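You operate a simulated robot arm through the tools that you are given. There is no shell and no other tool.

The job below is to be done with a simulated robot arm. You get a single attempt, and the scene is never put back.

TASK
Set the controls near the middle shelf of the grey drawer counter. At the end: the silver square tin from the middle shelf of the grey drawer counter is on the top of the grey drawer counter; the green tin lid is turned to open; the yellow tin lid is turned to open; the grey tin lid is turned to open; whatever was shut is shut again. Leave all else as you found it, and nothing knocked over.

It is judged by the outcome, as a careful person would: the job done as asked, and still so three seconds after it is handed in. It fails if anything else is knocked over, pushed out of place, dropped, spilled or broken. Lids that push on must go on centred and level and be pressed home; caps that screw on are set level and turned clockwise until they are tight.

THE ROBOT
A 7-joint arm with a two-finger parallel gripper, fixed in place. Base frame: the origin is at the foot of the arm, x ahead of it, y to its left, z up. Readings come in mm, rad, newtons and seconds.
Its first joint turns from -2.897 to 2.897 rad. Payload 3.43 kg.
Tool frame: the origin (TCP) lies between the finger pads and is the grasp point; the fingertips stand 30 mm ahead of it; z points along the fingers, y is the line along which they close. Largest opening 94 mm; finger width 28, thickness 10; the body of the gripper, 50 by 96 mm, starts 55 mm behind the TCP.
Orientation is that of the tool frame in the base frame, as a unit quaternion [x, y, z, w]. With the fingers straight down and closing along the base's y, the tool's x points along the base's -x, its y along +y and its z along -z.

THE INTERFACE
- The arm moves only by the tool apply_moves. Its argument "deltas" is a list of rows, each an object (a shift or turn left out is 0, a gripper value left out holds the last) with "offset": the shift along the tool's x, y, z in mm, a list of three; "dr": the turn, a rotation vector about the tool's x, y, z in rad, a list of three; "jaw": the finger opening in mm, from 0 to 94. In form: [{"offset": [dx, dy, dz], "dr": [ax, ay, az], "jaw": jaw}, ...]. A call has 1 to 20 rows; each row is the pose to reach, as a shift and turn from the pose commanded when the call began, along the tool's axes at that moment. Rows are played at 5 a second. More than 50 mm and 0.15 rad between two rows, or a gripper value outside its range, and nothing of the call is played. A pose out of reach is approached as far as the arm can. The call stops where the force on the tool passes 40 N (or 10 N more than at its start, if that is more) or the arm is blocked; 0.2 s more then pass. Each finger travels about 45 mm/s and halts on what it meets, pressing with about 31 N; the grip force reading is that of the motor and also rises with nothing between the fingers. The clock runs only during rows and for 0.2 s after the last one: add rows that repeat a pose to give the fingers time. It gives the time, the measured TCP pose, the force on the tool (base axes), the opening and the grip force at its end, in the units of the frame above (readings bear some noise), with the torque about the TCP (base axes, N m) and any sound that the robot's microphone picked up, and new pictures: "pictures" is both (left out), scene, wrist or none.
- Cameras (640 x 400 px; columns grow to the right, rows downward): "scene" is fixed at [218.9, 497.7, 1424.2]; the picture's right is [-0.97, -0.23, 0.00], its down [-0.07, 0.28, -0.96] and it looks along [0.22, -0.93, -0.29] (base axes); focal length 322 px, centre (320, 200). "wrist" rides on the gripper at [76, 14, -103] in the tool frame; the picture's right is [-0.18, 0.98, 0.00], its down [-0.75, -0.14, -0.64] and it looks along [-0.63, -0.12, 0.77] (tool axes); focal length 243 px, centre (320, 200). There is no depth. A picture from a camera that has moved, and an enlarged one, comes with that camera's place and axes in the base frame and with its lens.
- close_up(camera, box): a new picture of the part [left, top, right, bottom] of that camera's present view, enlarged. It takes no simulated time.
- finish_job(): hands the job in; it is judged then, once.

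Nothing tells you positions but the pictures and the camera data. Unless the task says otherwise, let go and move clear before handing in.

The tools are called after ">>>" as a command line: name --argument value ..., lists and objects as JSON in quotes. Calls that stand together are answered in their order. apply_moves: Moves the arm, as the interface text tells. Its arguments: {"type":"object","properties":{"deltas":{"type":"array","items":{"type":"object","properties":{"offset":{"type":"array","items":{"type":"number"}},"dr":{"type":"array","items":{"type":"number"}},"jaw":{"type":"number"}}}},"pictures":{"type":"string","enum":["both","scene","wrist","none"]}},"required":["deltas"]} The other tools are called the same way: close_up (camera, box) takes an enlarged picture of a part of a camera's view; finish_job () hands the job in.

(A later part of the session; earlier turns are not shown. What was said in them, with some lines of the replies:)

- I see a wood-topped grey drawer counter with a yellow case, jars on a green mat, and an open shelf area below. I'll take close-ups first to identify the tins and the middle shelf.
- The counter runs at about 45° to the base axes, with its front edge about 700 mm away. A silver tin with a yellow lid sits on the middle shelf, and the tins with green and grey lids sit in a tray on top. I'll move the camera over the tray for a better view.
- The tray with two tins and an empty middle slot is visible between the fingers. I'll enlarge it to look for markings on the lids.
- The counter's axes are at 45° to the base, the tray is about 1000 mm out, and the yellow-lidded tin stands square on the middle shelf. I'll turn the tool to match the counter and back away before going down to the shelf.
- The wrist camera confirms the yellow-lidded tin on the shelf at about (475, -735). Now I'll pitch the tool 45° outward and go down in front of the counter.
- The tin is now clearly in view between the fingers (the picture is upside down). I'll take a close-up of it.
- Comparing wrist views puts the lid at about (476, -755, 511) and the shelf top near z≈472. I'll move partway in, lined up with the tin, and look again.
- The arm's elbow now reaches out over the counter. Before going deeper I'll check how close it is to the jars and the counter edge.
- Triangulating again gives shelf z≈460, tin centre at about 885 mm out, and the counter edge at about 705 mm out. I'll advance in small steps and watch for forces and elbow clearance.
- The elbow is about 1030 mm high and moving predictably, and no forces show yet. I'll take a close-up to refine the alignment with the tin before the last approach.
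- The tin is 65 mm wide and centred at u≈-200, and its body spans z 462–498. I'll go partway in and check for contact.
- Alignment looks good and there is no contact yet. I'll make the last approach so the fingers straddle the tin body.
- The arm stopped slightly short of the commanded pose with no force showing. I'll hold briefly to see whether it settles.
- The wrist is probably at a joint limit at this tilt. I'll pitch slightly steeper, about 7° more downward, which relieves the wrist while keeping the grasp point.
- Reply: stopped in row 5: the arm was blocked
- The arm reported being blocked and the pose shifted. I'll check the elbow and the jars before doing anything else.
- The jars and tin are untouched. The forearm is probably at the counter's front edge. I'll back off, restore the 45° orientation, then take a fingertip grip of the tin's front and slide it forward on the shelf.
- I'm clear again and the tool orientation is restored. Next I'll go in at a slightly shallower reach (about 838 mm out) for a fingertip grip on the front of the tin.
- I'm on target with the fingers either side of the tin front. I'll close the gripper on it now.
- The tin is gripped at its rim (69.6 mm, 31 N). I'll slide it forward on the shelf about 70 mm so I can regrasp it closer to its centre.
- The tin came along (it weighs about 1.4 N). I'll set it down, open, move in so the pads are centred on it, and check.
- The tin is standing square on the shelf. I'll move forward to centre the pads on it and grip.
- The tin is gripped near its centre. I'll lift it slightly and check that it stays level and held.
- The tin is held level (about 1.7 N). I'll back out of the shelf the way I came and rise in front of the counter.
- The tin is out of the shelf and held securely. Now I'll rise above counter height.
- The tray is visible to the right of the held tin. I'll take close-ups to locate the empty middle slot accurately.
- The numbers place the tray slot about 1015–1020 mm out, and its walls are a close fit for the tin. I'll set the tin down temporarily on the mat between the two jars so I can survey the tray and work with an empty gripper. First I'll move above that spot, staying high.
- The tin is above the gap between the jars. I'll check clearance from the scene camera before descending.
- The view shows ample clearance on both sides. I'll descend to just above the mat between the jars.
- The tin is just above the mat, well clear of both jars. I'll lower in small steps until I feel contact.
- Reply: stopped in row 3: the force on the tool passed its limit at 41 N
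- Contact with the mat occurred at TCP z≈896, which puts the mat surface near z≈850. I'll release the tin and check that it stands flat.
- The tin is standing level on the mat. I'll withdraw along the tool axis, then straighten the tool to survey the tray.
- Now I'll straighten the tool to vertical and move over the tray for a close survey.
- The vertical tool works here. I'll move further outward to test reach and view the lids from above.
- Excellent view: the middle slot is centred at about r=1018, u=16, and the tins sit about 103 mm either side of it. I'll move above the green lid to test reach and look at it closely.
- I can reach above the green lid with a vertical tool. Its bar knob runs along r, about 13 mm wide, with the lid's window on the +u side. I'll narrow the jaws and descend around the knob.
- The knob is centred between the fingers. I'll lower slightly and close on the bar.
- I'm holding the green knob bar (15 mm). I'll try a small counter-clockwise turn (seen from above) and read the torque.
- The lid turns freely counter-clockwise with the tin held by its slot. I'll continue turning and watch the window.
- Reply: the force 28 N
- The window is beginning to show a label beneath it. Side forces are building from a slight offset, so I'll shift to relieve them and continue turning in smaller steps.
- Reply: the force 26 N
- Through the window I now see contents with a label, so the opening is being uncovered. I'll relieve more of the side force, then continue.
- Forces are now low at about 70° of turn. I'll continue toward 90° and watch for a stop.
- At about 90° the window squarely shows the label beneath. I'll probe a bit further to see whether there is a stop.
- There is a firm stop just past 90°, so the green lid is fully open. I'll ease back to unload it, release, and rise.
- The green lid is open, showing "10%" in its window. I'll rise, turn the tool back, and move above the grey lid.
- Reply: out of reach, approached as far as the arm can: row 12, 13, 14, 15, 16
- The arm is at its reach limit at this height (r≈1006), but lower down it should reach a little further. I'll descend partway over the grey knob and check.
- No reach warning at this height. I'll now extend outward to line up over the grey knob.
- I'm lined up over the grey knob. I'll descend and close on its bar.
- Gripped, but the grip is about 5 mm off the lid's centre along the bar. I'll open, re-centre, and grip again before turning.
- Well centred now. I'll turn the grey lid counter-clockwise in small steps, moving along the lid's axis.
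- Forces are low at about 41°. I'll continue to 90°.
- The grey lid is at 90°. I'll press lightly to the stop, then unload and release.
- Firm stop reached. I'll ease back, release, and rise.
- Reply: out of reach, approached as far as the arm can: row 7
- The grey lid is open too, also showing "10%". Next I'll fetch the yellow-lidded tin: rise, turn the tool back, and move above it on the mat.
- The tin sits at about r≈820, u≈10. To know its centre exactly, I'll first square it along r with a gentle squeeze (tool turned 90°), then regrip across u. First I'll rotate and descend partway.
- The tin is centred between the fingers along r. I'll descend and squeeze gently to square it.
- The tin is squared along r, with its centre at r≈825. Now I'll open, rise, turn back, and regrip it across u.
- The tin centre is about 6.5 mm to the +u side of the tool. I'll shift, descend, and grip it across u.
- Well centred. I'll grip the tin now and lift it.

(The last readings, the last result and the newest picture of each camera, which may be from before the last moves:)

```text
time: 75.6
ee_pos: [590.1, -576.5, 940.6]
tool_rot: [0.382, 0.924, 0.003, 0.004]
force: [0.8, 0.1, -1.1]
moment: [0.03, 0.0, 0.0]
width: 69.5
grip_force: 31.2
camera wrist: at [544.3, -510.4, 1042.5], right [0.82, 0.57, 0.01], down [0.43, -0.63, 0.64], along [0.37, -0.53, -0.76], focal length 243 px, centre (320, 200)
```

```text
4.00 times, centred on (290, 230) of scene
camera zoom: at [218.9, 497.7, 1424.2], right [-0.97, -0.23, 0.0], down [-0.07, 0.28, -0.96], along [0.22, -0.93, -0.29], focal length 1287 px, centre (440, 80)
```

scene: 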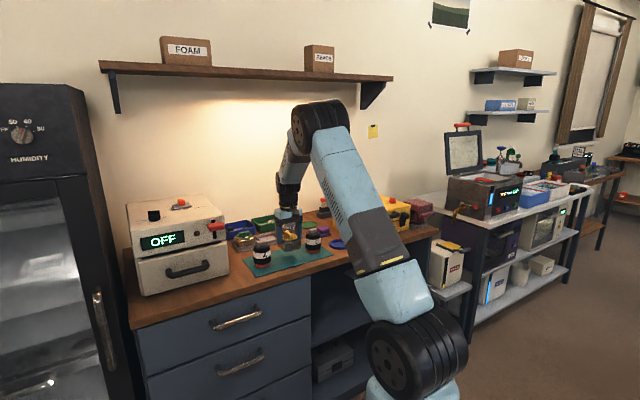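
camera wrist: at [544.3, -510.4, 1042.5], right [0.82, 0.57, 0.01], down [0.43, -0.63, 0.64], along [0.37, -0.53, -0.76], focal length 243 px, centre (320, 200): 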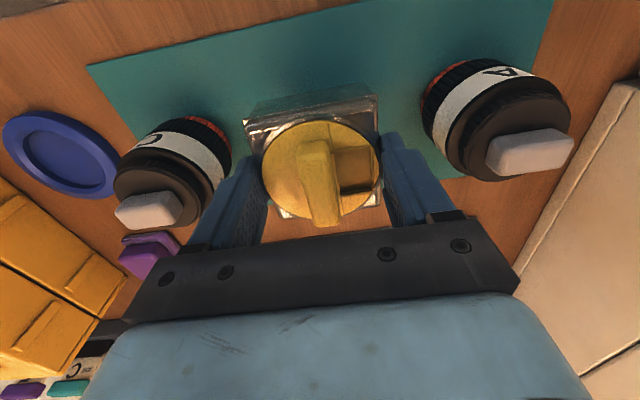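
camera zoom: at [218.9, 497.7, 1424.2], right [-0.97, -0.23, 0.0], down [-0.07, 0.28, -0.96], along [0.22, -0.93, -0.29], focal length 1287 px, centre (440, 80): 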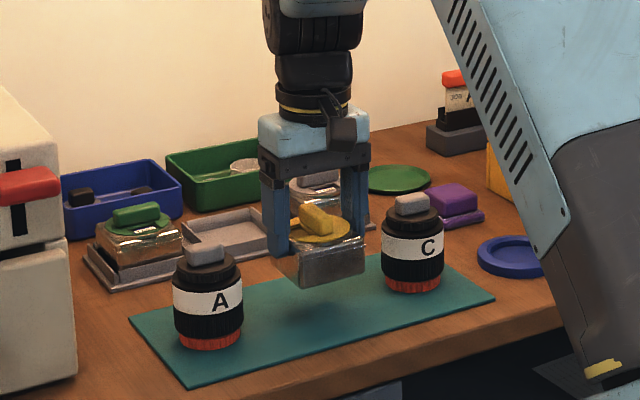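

The tin is lifted and level. I'll carry it straight back to above the middle slot.

>>> apply_moves --deltas '[{"offset": [-35, 1.2, 0]}, {"offset": [-72, 2.4, 0]}, {"offset": [-110, 3.6, 0]}, {"offset": [-148, 5, 0]}, {"offset": [-178, 6, 0]}, {"offset": [-193, 6.4, 0]}, {"offset": [-193, 6.4, 0]}]'

>>> close_up --camera "wrist" --box '[180, 50, 460, 225]'

>>> close_up --camera "scene" --box '[230, 200, 330, 265]'

```text
time: 77.2
ee_pos: [728.0, -710.2, 940.8]
tool_rot: [0.381, 0.924, 0.002, 0.003]
force: [-0.4, -0.2, -1.6]
moment: [0.03, 0.0, 0.03]
width: 69.3
grip_force: 30.7
camera wrist: at [682.3, -644.7, 1043.2], right [0.82, 0.57, 0.01], down [0.43, -0.63, 0.64], along [0.37, -0.53, -0.76], focal length 243 px, centre (320, 200)
```

scene: 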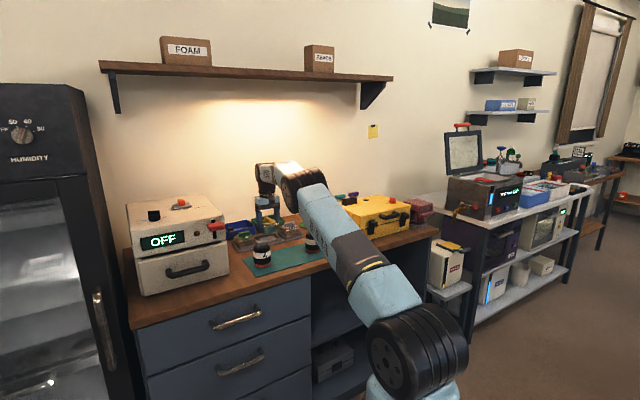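
wrist: 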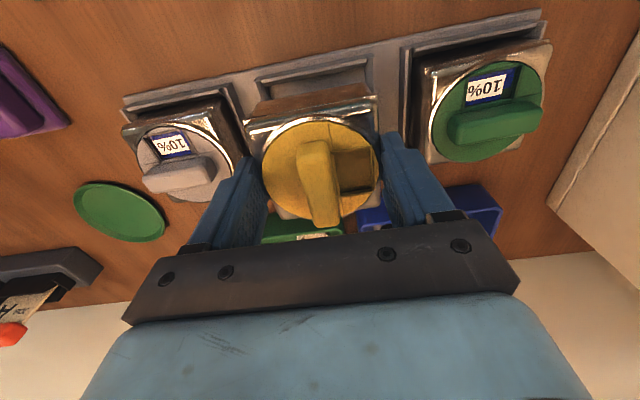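

```text
2.29 times, centred on (320, 138) of wrist
camera zoom: at [682.3, -644.7, 1043.2], right [0.82, 0.57, 0.01], down [0.43, -0.63, 0.64], along [0.37, -0.53, -0.76], focal length 555 px, centre (320, 343)
```

zoom: 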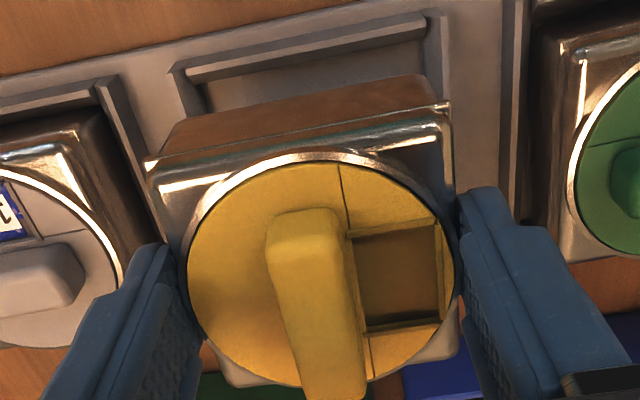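

```text
6.15 times, centred on (280, 232) of scene
camera zoom: at [218.9, 497.7, 1424.2], right [-0.97, -0.23, 0.0], down [-0.07, 0.28, -0.96], along [0.22, -0.93, -0.29], focal length 1981 px, centre (566, 0)
```

zoom: 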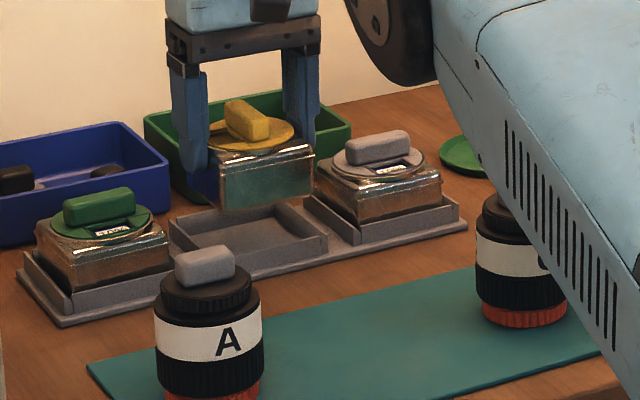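

The tin hangs just above the slot. I'll zoom in from both cameras to measure the alignment before lowering.

>>> close_up --camera "wrist" --box '[240, 50, 400, 150]'

>>> close_up --camera "scene" --box '[250, 210, 310, 247]'

```text
4.00 times, centred on (320, 100) of wrist
camera zoom: at [682.3, -644.7, 1043.2], right [0.82, 0.57, 0.01], down [0.43, -0.63, 0.64], along [0.37, -0.53, -0.76], focal length 970 px, centre (320, 600)
```

zoom: 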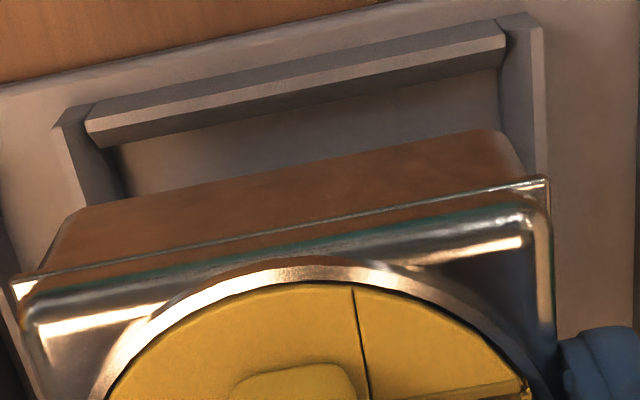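

```text
10.67 times, centred on (280, 228) of scene
camera zoom: at [218.9, 497.7, 1424.2], right [-0.97, -0.23, 0.0], down [-0.07, 0.28, -0.96], along [0.22, -0.93, -0.29], focal length 3433 px, centre (747, -104)
```

zoom: 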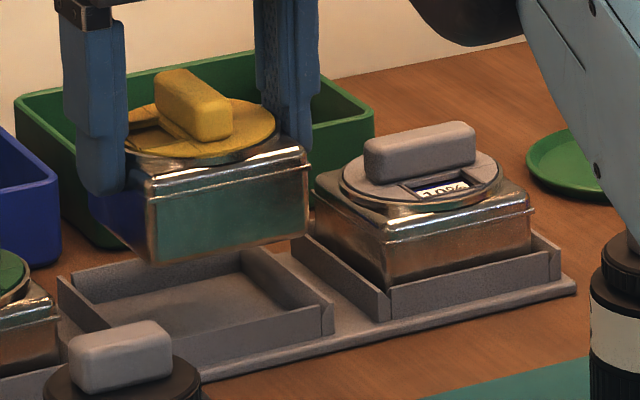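

The comparison suggests shifting about +3 mm in u with a slight yaw trim. I'll apply that and lower to just above the slot walls.

>>> apply_moves --deltas '[{"offset": [-0.5, 3.2, 0], "dr": [0, 0, -0.01]}, {"offset": [-0.5, 3.2, 12], "dr": [0, 0, -0.01]}, {"offset": [-0.5, 3.2, 26], "dr": [0, 0, -0.01]}, {"offset": [-0.5, 3.2, 26], "dr": [0, 0, -0.01]}]' --pictures "wrist"

>>> close_up --camera "wrist" --box '[240, 50, 400, 150]'

>>> close_up --camera "scene" --box '[250, 215, 310, 252]'

```text
time: 78.2
ee_pos: [730.9, -709.1, 915.0]
tool_rot: [0.377, 0.926, 0.003, 0.004]
force: [-0.1, 0.1, -1.8]
moment: [-0.01, 0.0, -0.03]
width: 69.4
grip_force: 31.1
camera wrist: at [685.8, -643.2, 1017.0], right [0.82, 0.57, 0.01], down [0.44, -0.63, 0.64], along [0.38, -0.52, -0.76], focal length 243 px, centre (320, 200)
```

wrist: 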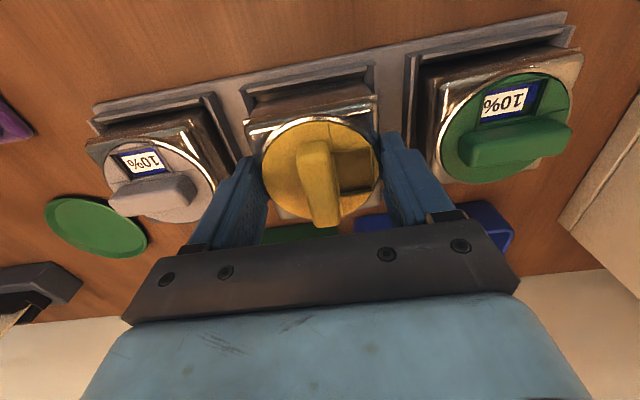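

```text
4.00 times, centred on (320, 100) of wrist
camera zoom: at [685.8, -643.2, 1017.0], right [0.82, 0.57, 0.01], down [0.44, -0.63, 0.64], along [0.38, -0.52, -0.76], focal length 970 px, centre (320, 600)
```

zoom: 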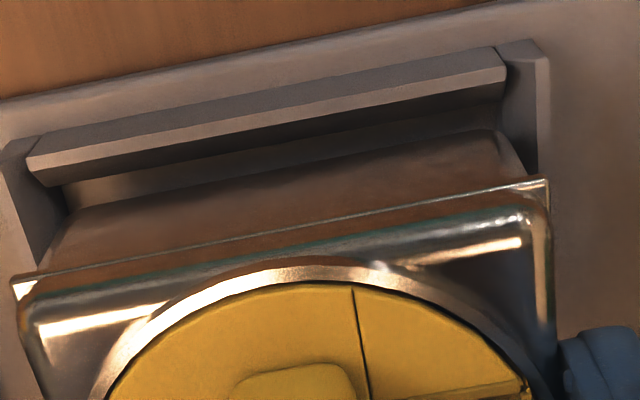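

```text
10.67 times, centred on (280, 234) of scene
camera zoom: at [218.9, 497.7, 1424.2], right [-0.97, -0.23, 0.0], down [-0.07, 0.28, -0.96], along [0.22, -0.93, -0.29], focal length 3433 px, centre (747, -157)
```

zoom: 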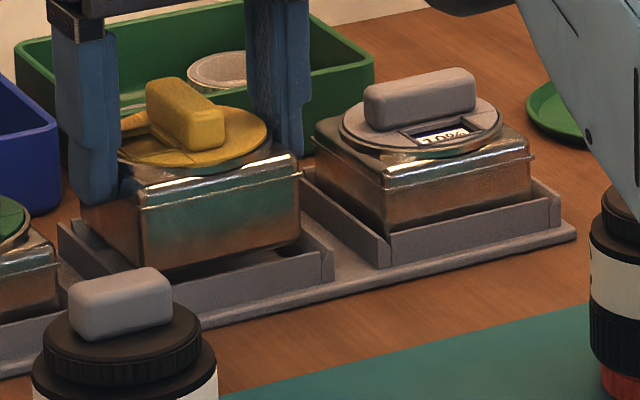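

Measurements put the tin within about 1.5 mm of the slot centre. I'll trim u slightly and lower into the slot slowly, watching the force.

>>> apply_moves --deltas '[{"offset": [0, -1.5, 0]}, {"offset": [0, -1.5, 4]}, {"offset": [0, -1.5, 8]}, {"offset": [0, -1.5, 8]}]' --pictures "wrist"

>>> close_up --camera "wrist" --box '[240, 50, 400, 150]'

>>> close_up --camera "scene" --box '[250, 215, 310, 252]'

```text
time: 79.2
ee_pos: [730.9, -708.1, 907.4]
tool_rot: [0.377, 0.926, 0.003, 0.003]
force: [-2.6, -2.7, -0.2]
moment: [-0.09, 0.13, -0.14]
width: 69.4
grip_force: 30.8
camera wrist: at [685.6, -643.6, 1009.1], right [0.82, 0.57, 0.01], down [0.44, -0.63, 0.64], along [0.37, -0.52, -0.76], focal length 243 px, centre (320, 200)
```

wrist: 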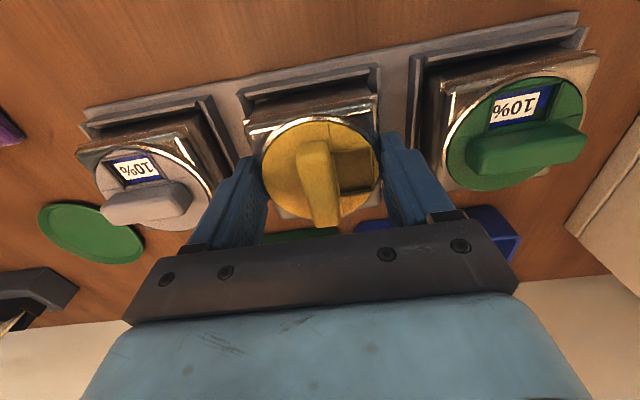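

```text
4.00 times, centred on (320, 100) of wrist
camera zoom: at [685.6, -643.6, 1009.1], right [0.82, 0.57, 0.01], down [0.44, -0.63, 0.64], along [0.37, -0.52, -0.76], focal length 970 px, centre (320, 600)
```

zoom: 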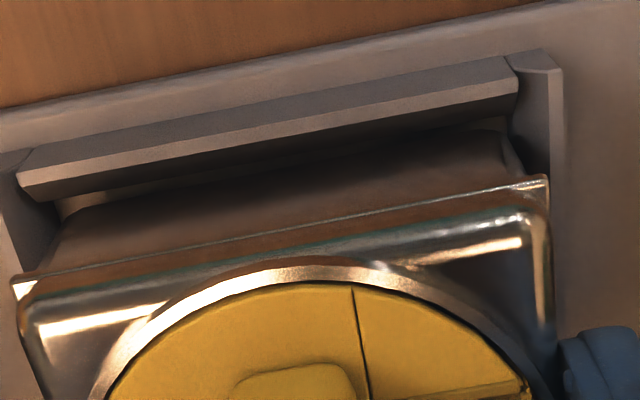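

```text
10.67 times, centred on (280, 234) of scene
camera zoom: at [218.9, 497.7, 1424.2], right [-0.97, -0.23, 0.0], down [-0.07, 0.28, -0.96], along [0.22, -0.93, -0.29], focal length 3433 px, centre (747, -157)
```

zoom: 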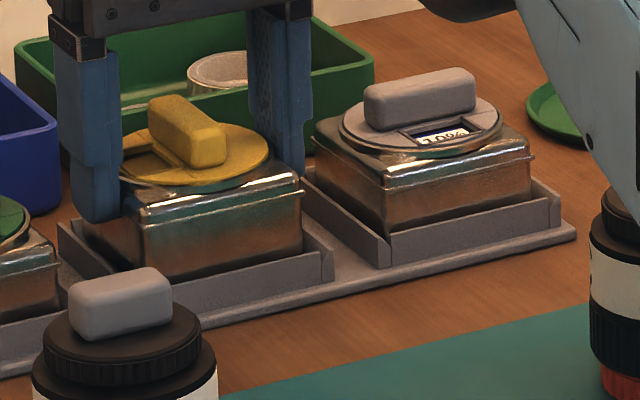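

A light side force of about 3.7 N toward -u suggests the tin is brushing the +u wall. I'll shift slightly toward -u and continue down.

>>> apply_moves --deltas '[{"offset": [0, -1.0, 0]}, {"offset": [0, -1.0, 2]}, {"offset": [0, -1.0, 4]}, {"offset": [0, -1.0, 4]}]' --pictures "none"

```text
time: 80.2
ee_pos: [730.7, -709.2, 903.6]
tool_rot: [0.378, 0.926, 0.002, 0.005]
force: [9.0, -9.7, 3.7]
moment: [-0.25, -0.43, -0.46]
width: 69.5
grip_force: 31.2
```

The front wall is now pressing on the tin's +u front corner. I'll undo the yaw trim and shift outward about 1 mm, then recheck the forces.

>>> apply_moves --deltas '[{"offset": [-0.6, 0, 0], "dr": [0, 0, 0.006]}, {"offset": [-1.2, 0, 0], "dr": [0, 0, 0.012]}, {"offset": [-1.2, 0, 0], "dr": [0, 0, 0.012]}]' --pictures "wrist"

>>> close_up --camera "wrist" --box '[240, 50, 400, 150]'

```text
time: 81.0
ee_pos: [731.5, -708.7, 902.6]
tool_rot: [0.382, 0.924, 0.002, 0.003]
force: [0.4, 0.7, -0.8]
moment: [-0.01, -0.02, 0.0]
width: 69.3
grip_force: 30.7
camera wrist: at [686.3, -643.2, 1004.6], right [0.83, 0.56, 0.01], down [0.43, -0.63, 0.64], along [0.37, -0.53, -0.77], focal length 243 px, centre (320, 200)
```

wrist: 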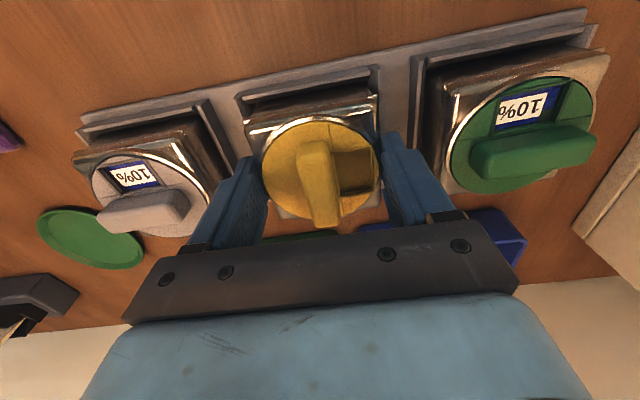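

```text
4.00 times, centred on (320, 100) of wrist
camera zoom: at [686.3, -643.2, 1004.6], right [0.83, 0.56, 0.01], down [0.43, -0.63, 0.64], along [0.37, -0.53, -0.77], focal length 970 px, centre (320, 600)
```

zoom: 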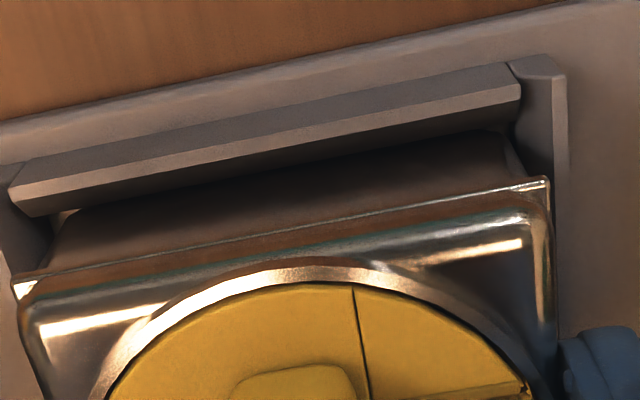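

Side forces are gone. I'll continue down in small steps to the slot floor.

>>> apply_moves --deltas '[{"offset": [0, 0, 1]}, {"offset": [0, 0, 2]}, {"offset": [0, 0, 2]}]' --pictures "none"

```text
time: 81.8
ee_pos: [731.3, -708.8, 900.2]
tool_rot: [0.382, 0.924, 0.002, 0.003]
force: [-0.1, -0.2, -1.0]
moment: [-0.04, 0.0, 0.01]
width: 69.5
grip_force: 31.2
```

>>> apply_moves --deltas '[{"offset": [0, 0, 1]}, {"offset": [0, 0, 2]}, {"offset": [0, 0, 2]}]' --pictures "none"

```text
time: 82.6
ee_pos: [730.9, -709.3, 899.5]
tool_rot: [0.383, 0.924, 0.002, 0.005]
force: [0.5, 2.3, 13.1]
moment: [0.08, 0.58, -0.1]
width: 69.4
grip_force: 31.2
```

Floor contact at the expected height. I'll release and check how it sits.

>>> apply_moves --deltas '[{"jaw": 76}, {"jaw": 82}, {"jaw": 82}]' --pictures "wrist"

>>> close_up --camera "wrist" --box '[180, 50, 460, 225]'

>>> close_up --camera "scene" --box '[230, 205, 320, 260]'

```text
time: 83.4
ee_pos: [730.6, -708.9, 898.5]
tool_rot: [0.384, 0.923, 0.002, 0.004]
force: [-0.1, -0.4, -0.5]
moment: [0.01, -0.01, 0.02]
width: 82.0
grip_force: 0.0
camera wrist: at [686.3, -643.1, 1000.1], right [0.83, 0.56, 0.01], down [0.43, -0.63, 0.64], along [0.37, -0.53, -0.76], focal length 243 px, centre (320, 200)
```

wrist: 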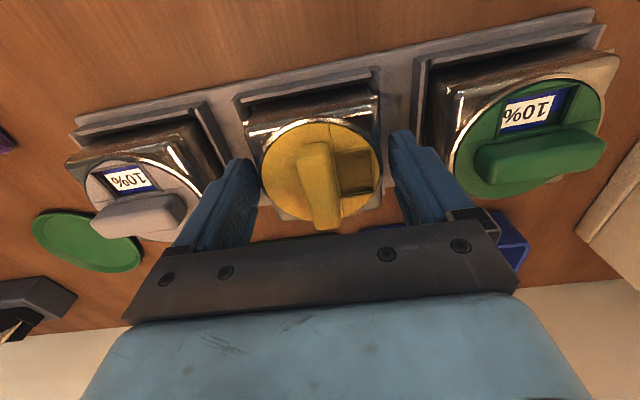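

```text
2.29 times, centred on (320, 138) of wrist
camera zoom: at [686.3, -643.1, 1000.1], right [0.83, 0.56, 0.01], down [0.43, -0.63, 0.64], along [0.37, -0.53, -0.76], focal length 555 px, centre (320, 343)
```

zoom: 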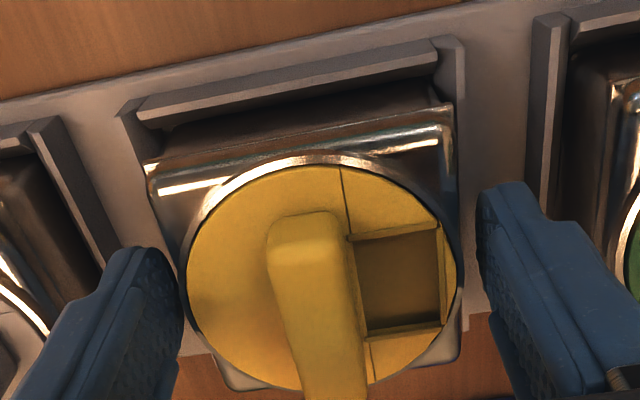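

```text
7.11 times, centred on (275, 232) of scene
camera zoom: at [218.9, 497.7, 1424.2], right [-0.97, -0.23, 0.0], down [-0.07, 0.28, -0.96], along [0.22, -0.93, -0.29], focal length 2289 px, centre (640, -31)
```

zoom: 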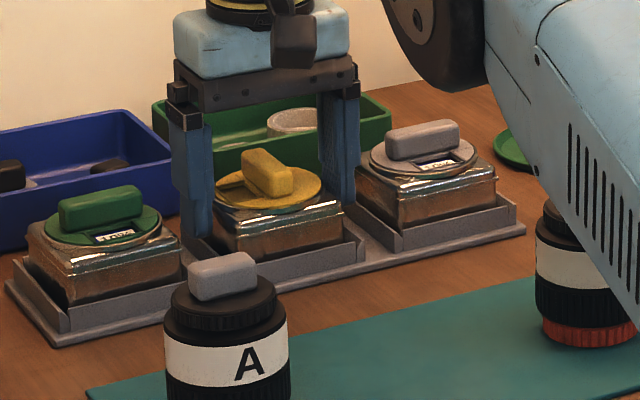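

The tin sits level in the middle slot. I'll rise clear of the knob, narrow the jaws, and come down on the yellow knob.

>>> apply_moves --deltas '[{"offset": [0, 0, -20]}, {"offset": [0, 0, -45]}, {"offset": [0, 0, -64]}, {"offset": [0, 0, -64], "jaw": 60}, {"offset": [0, 0, -64], "jaw": 45}, {"offset": [0, 0, -64], "jaw": 40}, {"offset": [0, 0, -64], "jaw": 40}, {"offset": [0, 0, -50], "jaw": 40}, {"offset": [0, 0, -38], "jaw": 40}, {"offset": [0, 0, -30], "jaw": 40}, {"offset": [0, 0, -30], "jaw": 40}]' --pictures "wrist"

>>> close_up --camera "wrist" --box '[220, 90, 420, 215]'

```text
time: 85.8
ee_pos: [731.6, -711.3, 929.5]
tool_rot: [0.382, 0.924, 0.002, 0.004]
force: [0.2, 0.2, 0.1]
moment: [-0.01, 0.0, 0.05]
width: 40.2
grip_force: 0.0
camera wrist: at [686.0, -645.2, 1031.3], right [0.83, 0.56, 0.01], down [0.43, -0.63, 0.64], along [0.37, -0.53, -0.76], focal length 243 px, centre (320, 200)
```

wrist: 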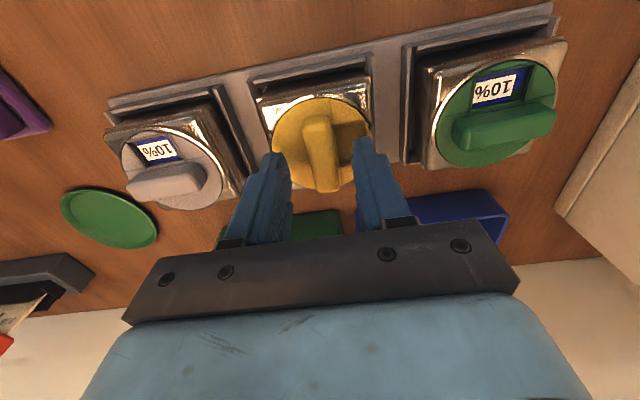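

```text
3.20 times, centred on (320, 152) of wrist
camera zoom: at [686.0, -645.2, 1031.3], right [0.83, 0.56, 0.01], down [0.43, -0.63, 0.64], along [0.37, -0.53, -0.76], focal length 776 px, centre (320, 352)
```

zoom: 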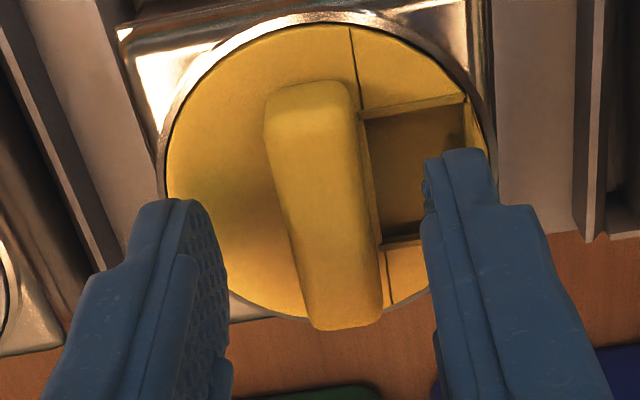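

The knob is about 5 mm inward of the tool centre. I'll shift to centre on it and grip.

>>> apply_moves --deltas '[{"offset": [3, 0.5, 0], "jaw": 40}, {"offset": [5, 1, 1], "jaw": 40}, {"offset": [5, 1, 1], "jaw": 28}, {"offset": [5, 1, 1], "jaw": 15}, {"offset": [5, 1, 1], "jaw": 5}, {"offset": [5, 1, 1], "jaw": 5}]' --pictures "wrist"

>>> close_up --camera "wrist" --box '[220, 90, 420, 215]'

```text
time: 87.2
ee_pos: [727.7, -705.3, 928.0]
tool_rot: [0.383, 0.924, 0.002, 0.004]
force: [0.6, 0.0, -0.7]
moment: [-0.04, 0.0, 0.03]
width: 15.2
grip_force: 30.9
camera wrist: at [682.5, -639.5, 1030.3], right [0.83, 0.56, 0.01], down [0.43, -0.63, 0.64], along [0.37, -0.53, -0.76], focal length 243 px, centre (320, 200)
```

wrist: 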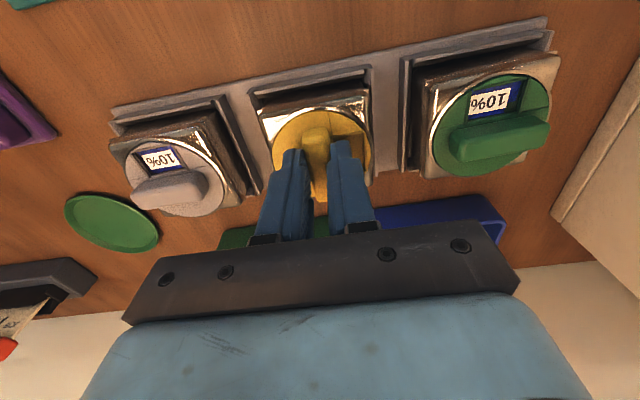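

```text
3.20 times, centred on (320, 152) of wrist
camera zoom: at [682.5, -639.5, 1030.3], right [0.83, 0.56, 0.01], down [0.43, -0.63, 0.64], along [0.37, -0.53, -0.76], focal length 776 px, centre (320, 352)
```

zoom: 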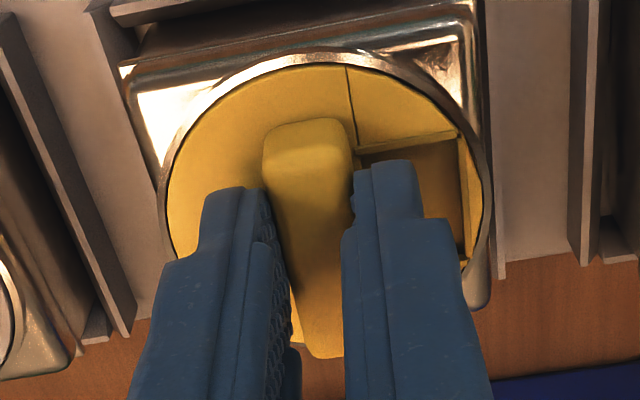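

I overshot slightly, so I'll open a little, shift back outward about 3.5 mm, and regrip so the grip is centred on the lid axis.

>>> apply_moves --deltas '[{"jaw": 24}, {"jaw": 28}, {"offset": [-3.5, 0, 0], "jaw": 28}, {"offset": [-3.5, 0, 0], "jaw": 28}, {"offset": [-3.5, 0, 0], "jaw": 15}, {"offset": [-3.5, 0, 0], "jaw": 5}, {"offset": [-3.5, 0, 0], "jaw": 5}]' --pictures "wrist"

>>> close_up --camera "wrist" --box '[220, 90, 420, 215]'

```text
time: 88.8
ee_pos: [729.5, -706.7, 927.6]
tool_rot: [0.382, 0.924, 0.002, 0.004]
force: [0.4, -0.1, 2.5]
moment: [-0.04, 0.03, -0.03]
width: 15.0
grip_force: 30.8
camera wrist: at [684.6, -641.9, 1030.0], right [0.83, 0.56, 0.01], down [0.43, -0.63, 0.64], along [0.37, -0.53, -0.76], focal length 243 px, centre (320, 200)
```

wrist: 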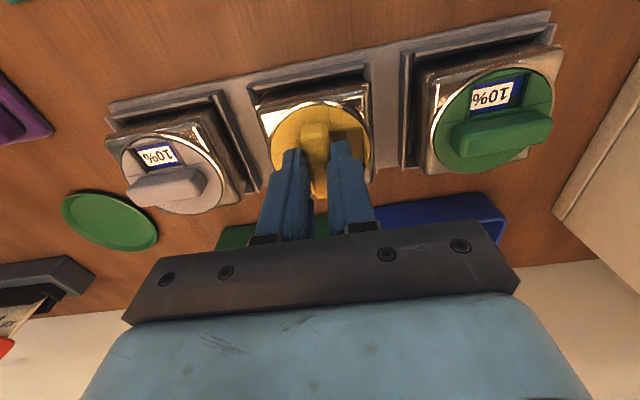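

```text
3.20 times, centred on (320, 152) of wrist
camera zoom: at [684.6, -641.9, 1030.0], right [0.83, 0.56, 0.01], down [0.43, -0.63, 0.64], along [0.37, -0.53, -0.76], focal length 776 px, centre (320, 352)
```

zoom: 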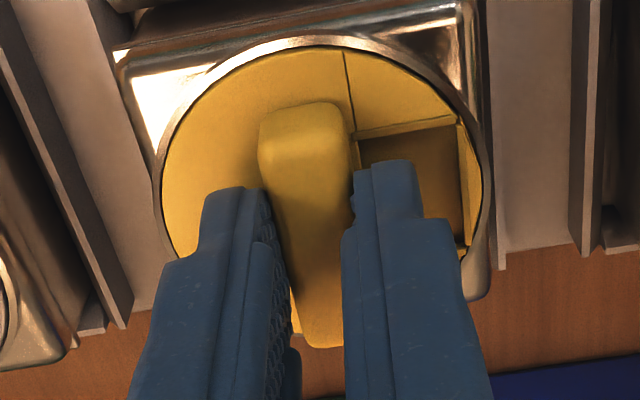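

Centred well. I'll turn the yellow lid counter-clockwise the same way as the grey one.

>>> apply_moves --deltas '[{"offset": [0, -0.2, 0], "dr": [0, 0, -0.12]}, {"offset": [-0.05, -0.41, 0], "dr": [0, 0, -0.24]}, {"offset": [-0.11, -0.6, 0], "dr": [0, 0, -0.36]}, {"offset": [-0.19, -0.8, 0], "dr": [0, 0, -0.48]}, {"offset": [-0.3, -1.0, 0], "dr": [0, 0, -0.6]}, {"offset": [-0.42, -1.15, 0], "dr": [0, 0, -0.72]}, {"offset": [-0.42, -1.15, 0], "dr": [0, 0, -0.72]}]' --pictures "wrist"

>>> close_up --camera "wrist" --box '[220, 90, 420, 215]'

```text
time: 90.4
ee_pos: [730.3, -708.6, 929.6]
tool_rot: [0.032, 0.999, 0.001, 0.005]
force: [-3.2, -5.9, 8.7]
moment: [-0.12, 0.36, -0.01]
width: 15.1
grip_force: 30.9
camera wrist: at [652.9, -687.5, 1029.7], right [0.25, 0.97, 0.0], down [0.74, -0.19, 0.65], along [0.63, -0.16, -0.76], focal length 243 px, centre (320, 200)
```

wrist: 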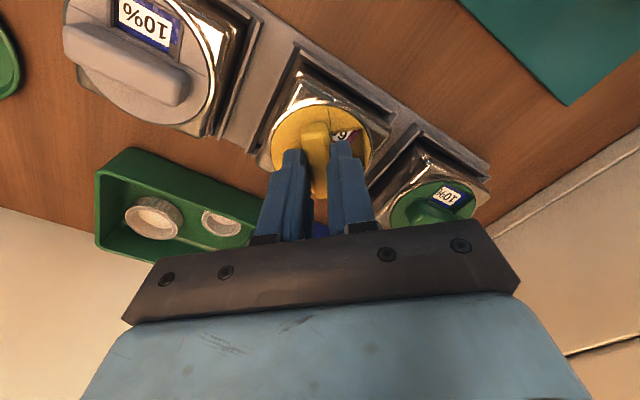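

```text
3.20 times, centred on (320, 152) of wrist
camera zoom: at [652.9, -687.5, 1029.7], right [0.25, 0.97, 0.0], down [0.74, -0.19, 0.65], along [0.63, -0.16, -0.76], focal length 776 px, centre (320, 352)
```

zoom: 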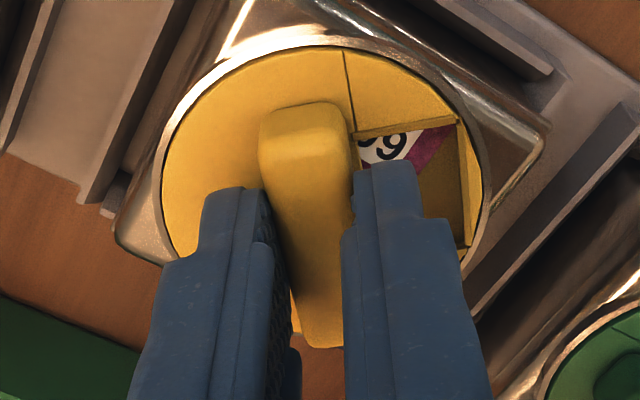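

The window is opening and forces are modest. I'll continue to 90°.

>>> apply_moves --deltas '[{"offset": [0, -0.5, -0.3], "dr": [0, 0, -0.123]}, {"offset": [0, -0.9, -0.5], "dr": [0, 0, -0.246]}, {"offset": [0, -1.2, -0.5], "dr": [0, 0, -0.369]}, {"offset": [0, -1.5, -0.5], "dr": [0, 0, -0.492]}, {"offset": [0, -1.7, -0.5], "dr": [0, 0, -0.615]}, {"offset": [-0.1, -1.9, -0.5], "dr": [0, 0, -0.738]}, {"offset": [-0.1, -2.0, -0.5], "dr": [0, 0, -0.85]}, {"offset": [-0.1, -2.0, -0.5], "dr": [0, 0, -0.85]}]' --pictures "wrist"

>>> close_up --camera "wrist" --box '[220, 90, 420, 215]'

```text
time: 92.2
ee_pos: [730.0, -709.3, 928.0]
tool_rot: [-0.383, 0.924, -0.002, 0.004]
force: [0.0, -8.4, 8.0]
moment: [-0.31, 0.2, 0.0]
width: 15.0
grip_force: 30.9
camera wrist: at [664.8, -752.3, 1029.6], right [-0.57, 0.82, 0.0], down [0.63, 0.43, 0.65], along [0.54, 0.36, -0.76], focal length 243 px, centre (320, 200)
```

wrist: 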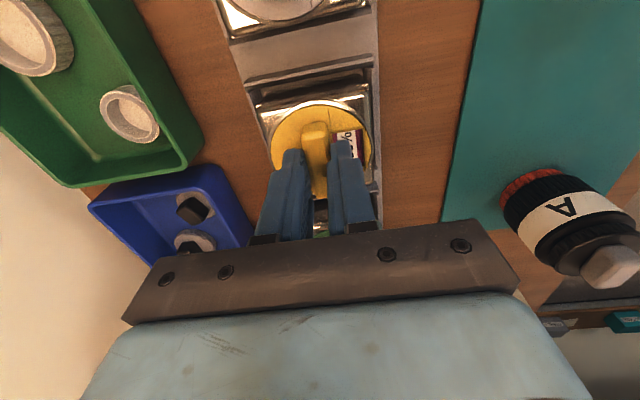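

```text
3.20 times, centred on (320, 152) of wrist
camera zoom: at [664.8, -752.3, 1029.6], right [-0.57, 0.82, 0.0], down [0.63, 0.43, 0.65], along [0.54, 0.36, -0.76], focal length 776 px, centre (320, 352)
```

zoom: 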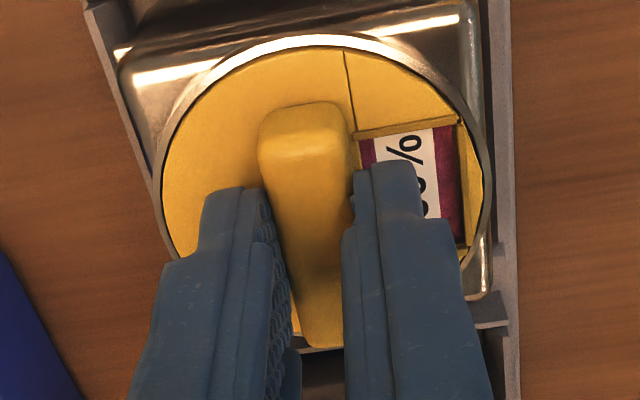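

At 90°. I'll press lightly to the stop.

>>> apply_moves --deltas '[{"offset": [0, -0.6, -0.3], "dr": [0, 0, -0.04]}, {"offset": [0, -0.6, -0.3], "dr": [0, 0, -0.08]}, {"offset": [0, -0.6, -0.3], "dr": [0, 0, -0.09]}, {"offset": [0, -0.6, -0.3], "dr": [0, 0, -0.09]}]' --pictures "none"

```text
time: 93.2
ee_pos: [730.5, -711.0, 928.6]
tool_rot: [-0.423, 0.906, -0.001, 0.004]
force: [6.2, -18.0, 13.6]
moment: [-0.54, -0.13, -0.92]
width: 16.1
grip_force: 30.7
```

The stop is reached with the same torque as the other two. I'll ease back, release, and rise clear.

>>> apply_moves --deltas '[{"offset": [0, 0.3, 0], "dr": [0, 0, 0.04]}, {"offset": [0, 0.3, 0], "dr": [0, 0, 0.08]}, {"offset": [0, 0.3, 0], "dr": [0, 0, 0.08]}, {"offset": [0, 0.3, 0], "dr": [0, 0, 0.08], "jaw": 25}, {"offset": [0, 0.3, 0], "dr": [0, 0, 0.08], "jaw": 40}, {"offset": [0, 0.3, 0], "dr": [0, 0, 0.08], "jaw": 40}, {"offset": [0, 0.3, -20], "dr": [0, 0, 0.08], "jaw": 40}, {"offset": [0, 0.3, -45], "dr": [0, 0, 0.08], "jaw": 40}, {"offset": [0, 0.3, -60], "dr": [0, 0, 0.08], "jaw": 40}, {"offset": [0, 0.3, -60], "dr": [0, 0, 0.08], "jaw": 40}]'

>>> close_up --camera "wrist" --box '[220, 60, 420, 185]'

>>> close_up --camera "scene" --box '[230, 205, 320, 260]'

```text
time: 95.4
ee_pos: [730.7, -711.8, 988.0]
tool_rot: [-0.387, 0.922, -0.002, 0.005]
force: [0.3, -1.2, 0.5]
moment: [-0.01, -0.03, 0.0]
width: 40.0
grip_force: 0.0
camera wrist: at [665.1, -754.5, 1089.2], right [-0.57, 0.82, 0.0], down [0.62, 0.44, 0.65], along [0.53, 0.37, -0.76], focal length 243 px, centre (320, 200)
```

scene: 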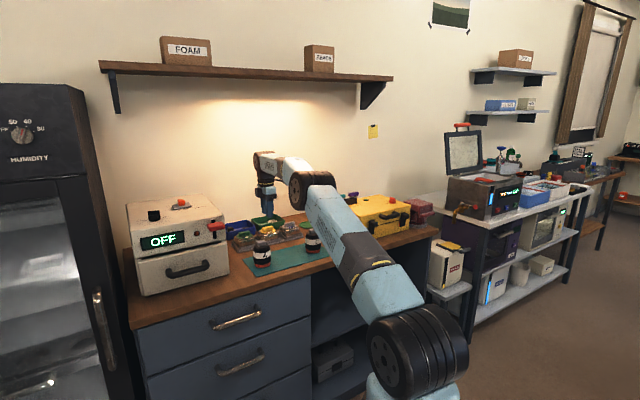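
wrist: 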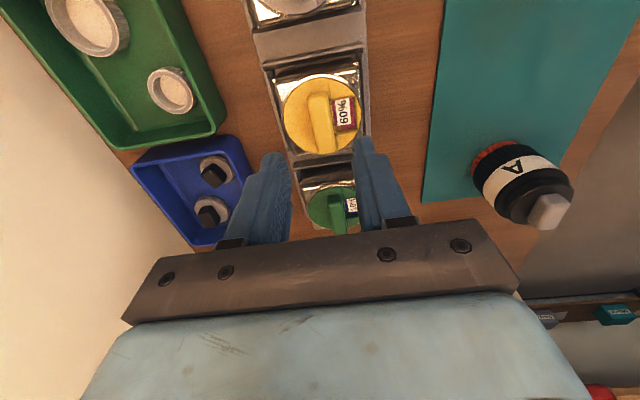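

```text
3.20 times, centred on (320, 122) of wrist
camera zoom: at [665.1, -754.5, 1089.2], right [-0.57, 0.82, 0.0], down [0.62, 0.44, 0.65], along [0.53, 0.37, -0.76], focal length 776 px, centre (320, 448)
```

zoom: 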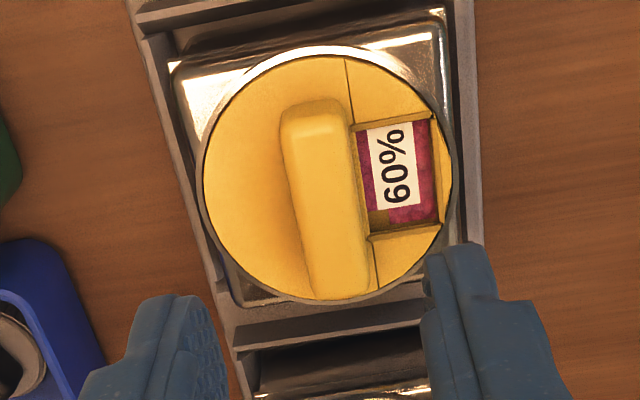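

```text
7.11 times, centred on (275, 232) of scene
camera zoom: at [218.9, 497.7, 1424.2], right [-0.97, -0.23, 0.0], down [-0.07, 0.28, -0.96], along [0.22, -0.93, -0.29], focal length 2289 px, centre (640, -31)
```

zoom: 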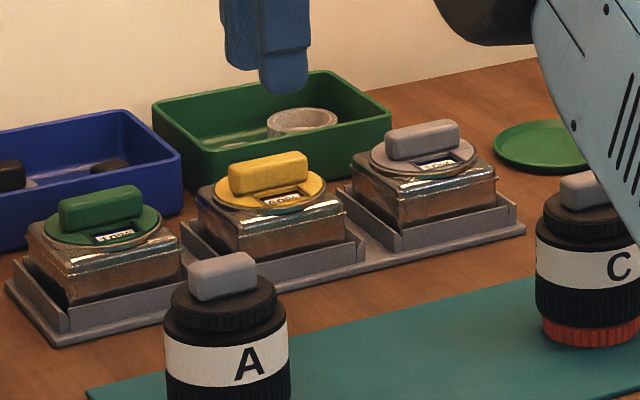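

All three lids are open (10%, 60%, 10%) and the tins sit square in the tray. I'll retreat to a clear position and inspect the whole scene.

>>> apply_moves --deltas '[{"offset": [0, 10, -25]}, {"offset": [3, 50, -45]}, {"offset": [6, 92, -65]}, {"offset": [9, 134, -85]}, {"offset": [12, 176, -105]}, {"offset": [15, 218, -125]}, {"offset": [18, 258, -145]}, {"offset": [21, 295, -162]}, {"offset": [23, 327, -162]}, {"offset": [23, 327, -162]}]'

>>> close_up --camera "scene" --box '[120, 170, 440, 370]'

>>> close_up --camera "scene" --box '[220, 180, 400, 300]'

```text
time: 97.6
ee_pos: [478.1, -501.8, 1148.5]
tool_rot: [-0.388, 0.922, -0.001, 0.005]
force: [-0.2, -0.3, 0.7]
moment: [0.01, 0.01, 0.01]
width: 39.8
grip_force: 0.0
camera wrist: at [413.3, -544.1, 1250.8], right [-0.57, 0.82, 0.0], down [0.62, 0.44, 0.65], along [0.53, 0.37, -0.76], focal length 243 px, centre (320, 200)
```

scene: 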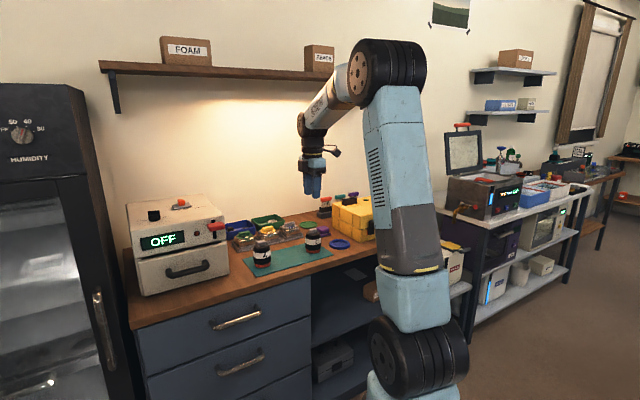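
wrist: 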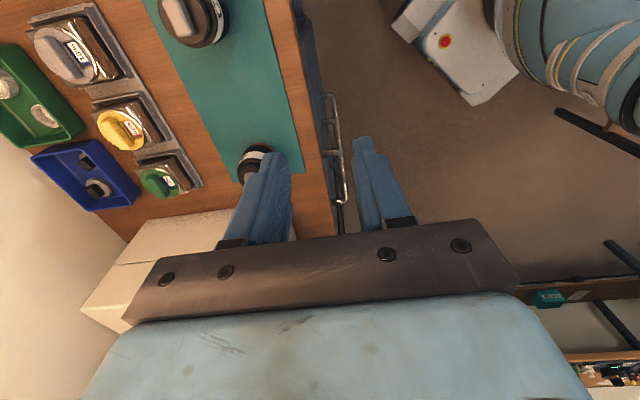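

```text
2.00 times, centred on (280, 270) of scene
camera zoom: at [218.9, 497.7, 1424.2], right [-0.97, -0.23, 0.0], down [-0.07, 0.28, -0.96], along [0.22, -0.93, -0.29], focal length 644 px, centre (400, 60)
```

zoom: 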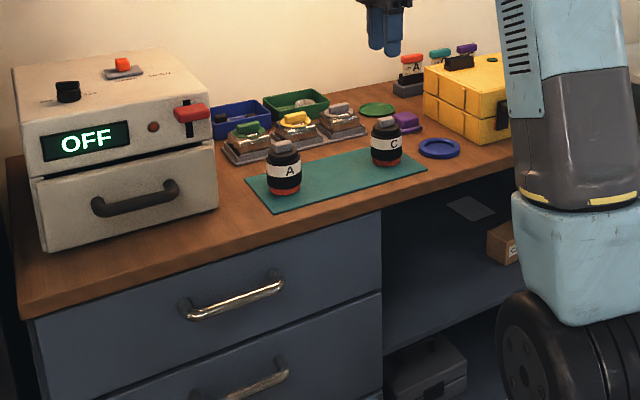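

```text
3.33 times, centred on (310, 240) of scene
camera zoom: at [218.9, 497.7, 1424.2], right [-0.97, -0.23, 0.0], down [-0.07, 0.28, -0.96], along [0.22, -0.93, -0.29], focal length 1073 px, centre (353, 67)
```

zoom: 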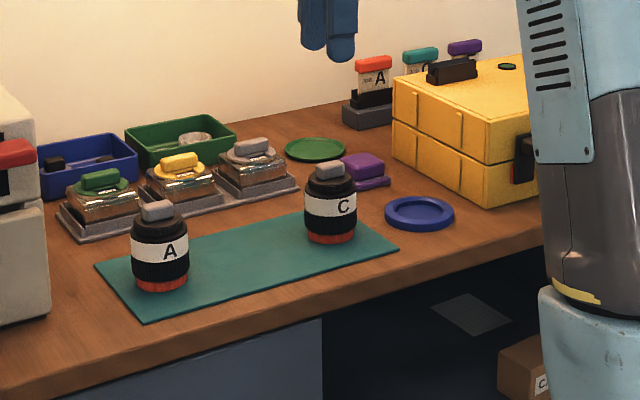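

The end state matches the task: the silver tin from the shelf is in the tray on the counter top. The green, yellow and grey lids are turned fully open. The jars, mat, bins, case and drawers look as they were at the start, nothing shut was opened, and the gripper is clear. I'm handing in now.

>>> finish_job

```text
The job is handed in.
```

The job is done and handed in; I haven't seen a verdict on it.

- **Silver square tin:** it was moved from the middle shelf to the top of the grey drawer counter. It sits level in the middle slot of the grey tray, between the other two tins.
- **Lids:** the green, yellow and grey lids were each turned counter-clockwise to a firm stop at about 90°. Their windows now show 10% (green), 60% (yellow) and 10% (grey).
- **Everything else:** in the final pictures the jars, mat, bins, yellow case and drawers look the same as at the start. I opened nothing that was shut.

**Incidents and extra steps:**
- The arm was blocked once inside the shelf. I think the forearm met the counter's front edge. I backed off, and the pictures showed nothing disturbed.
- I set the tin briefly on the mat between the jars while I turned the other two lids. When it touched the mat, the force limit tripped at 41 N. It stayed upright and nothing else moved.
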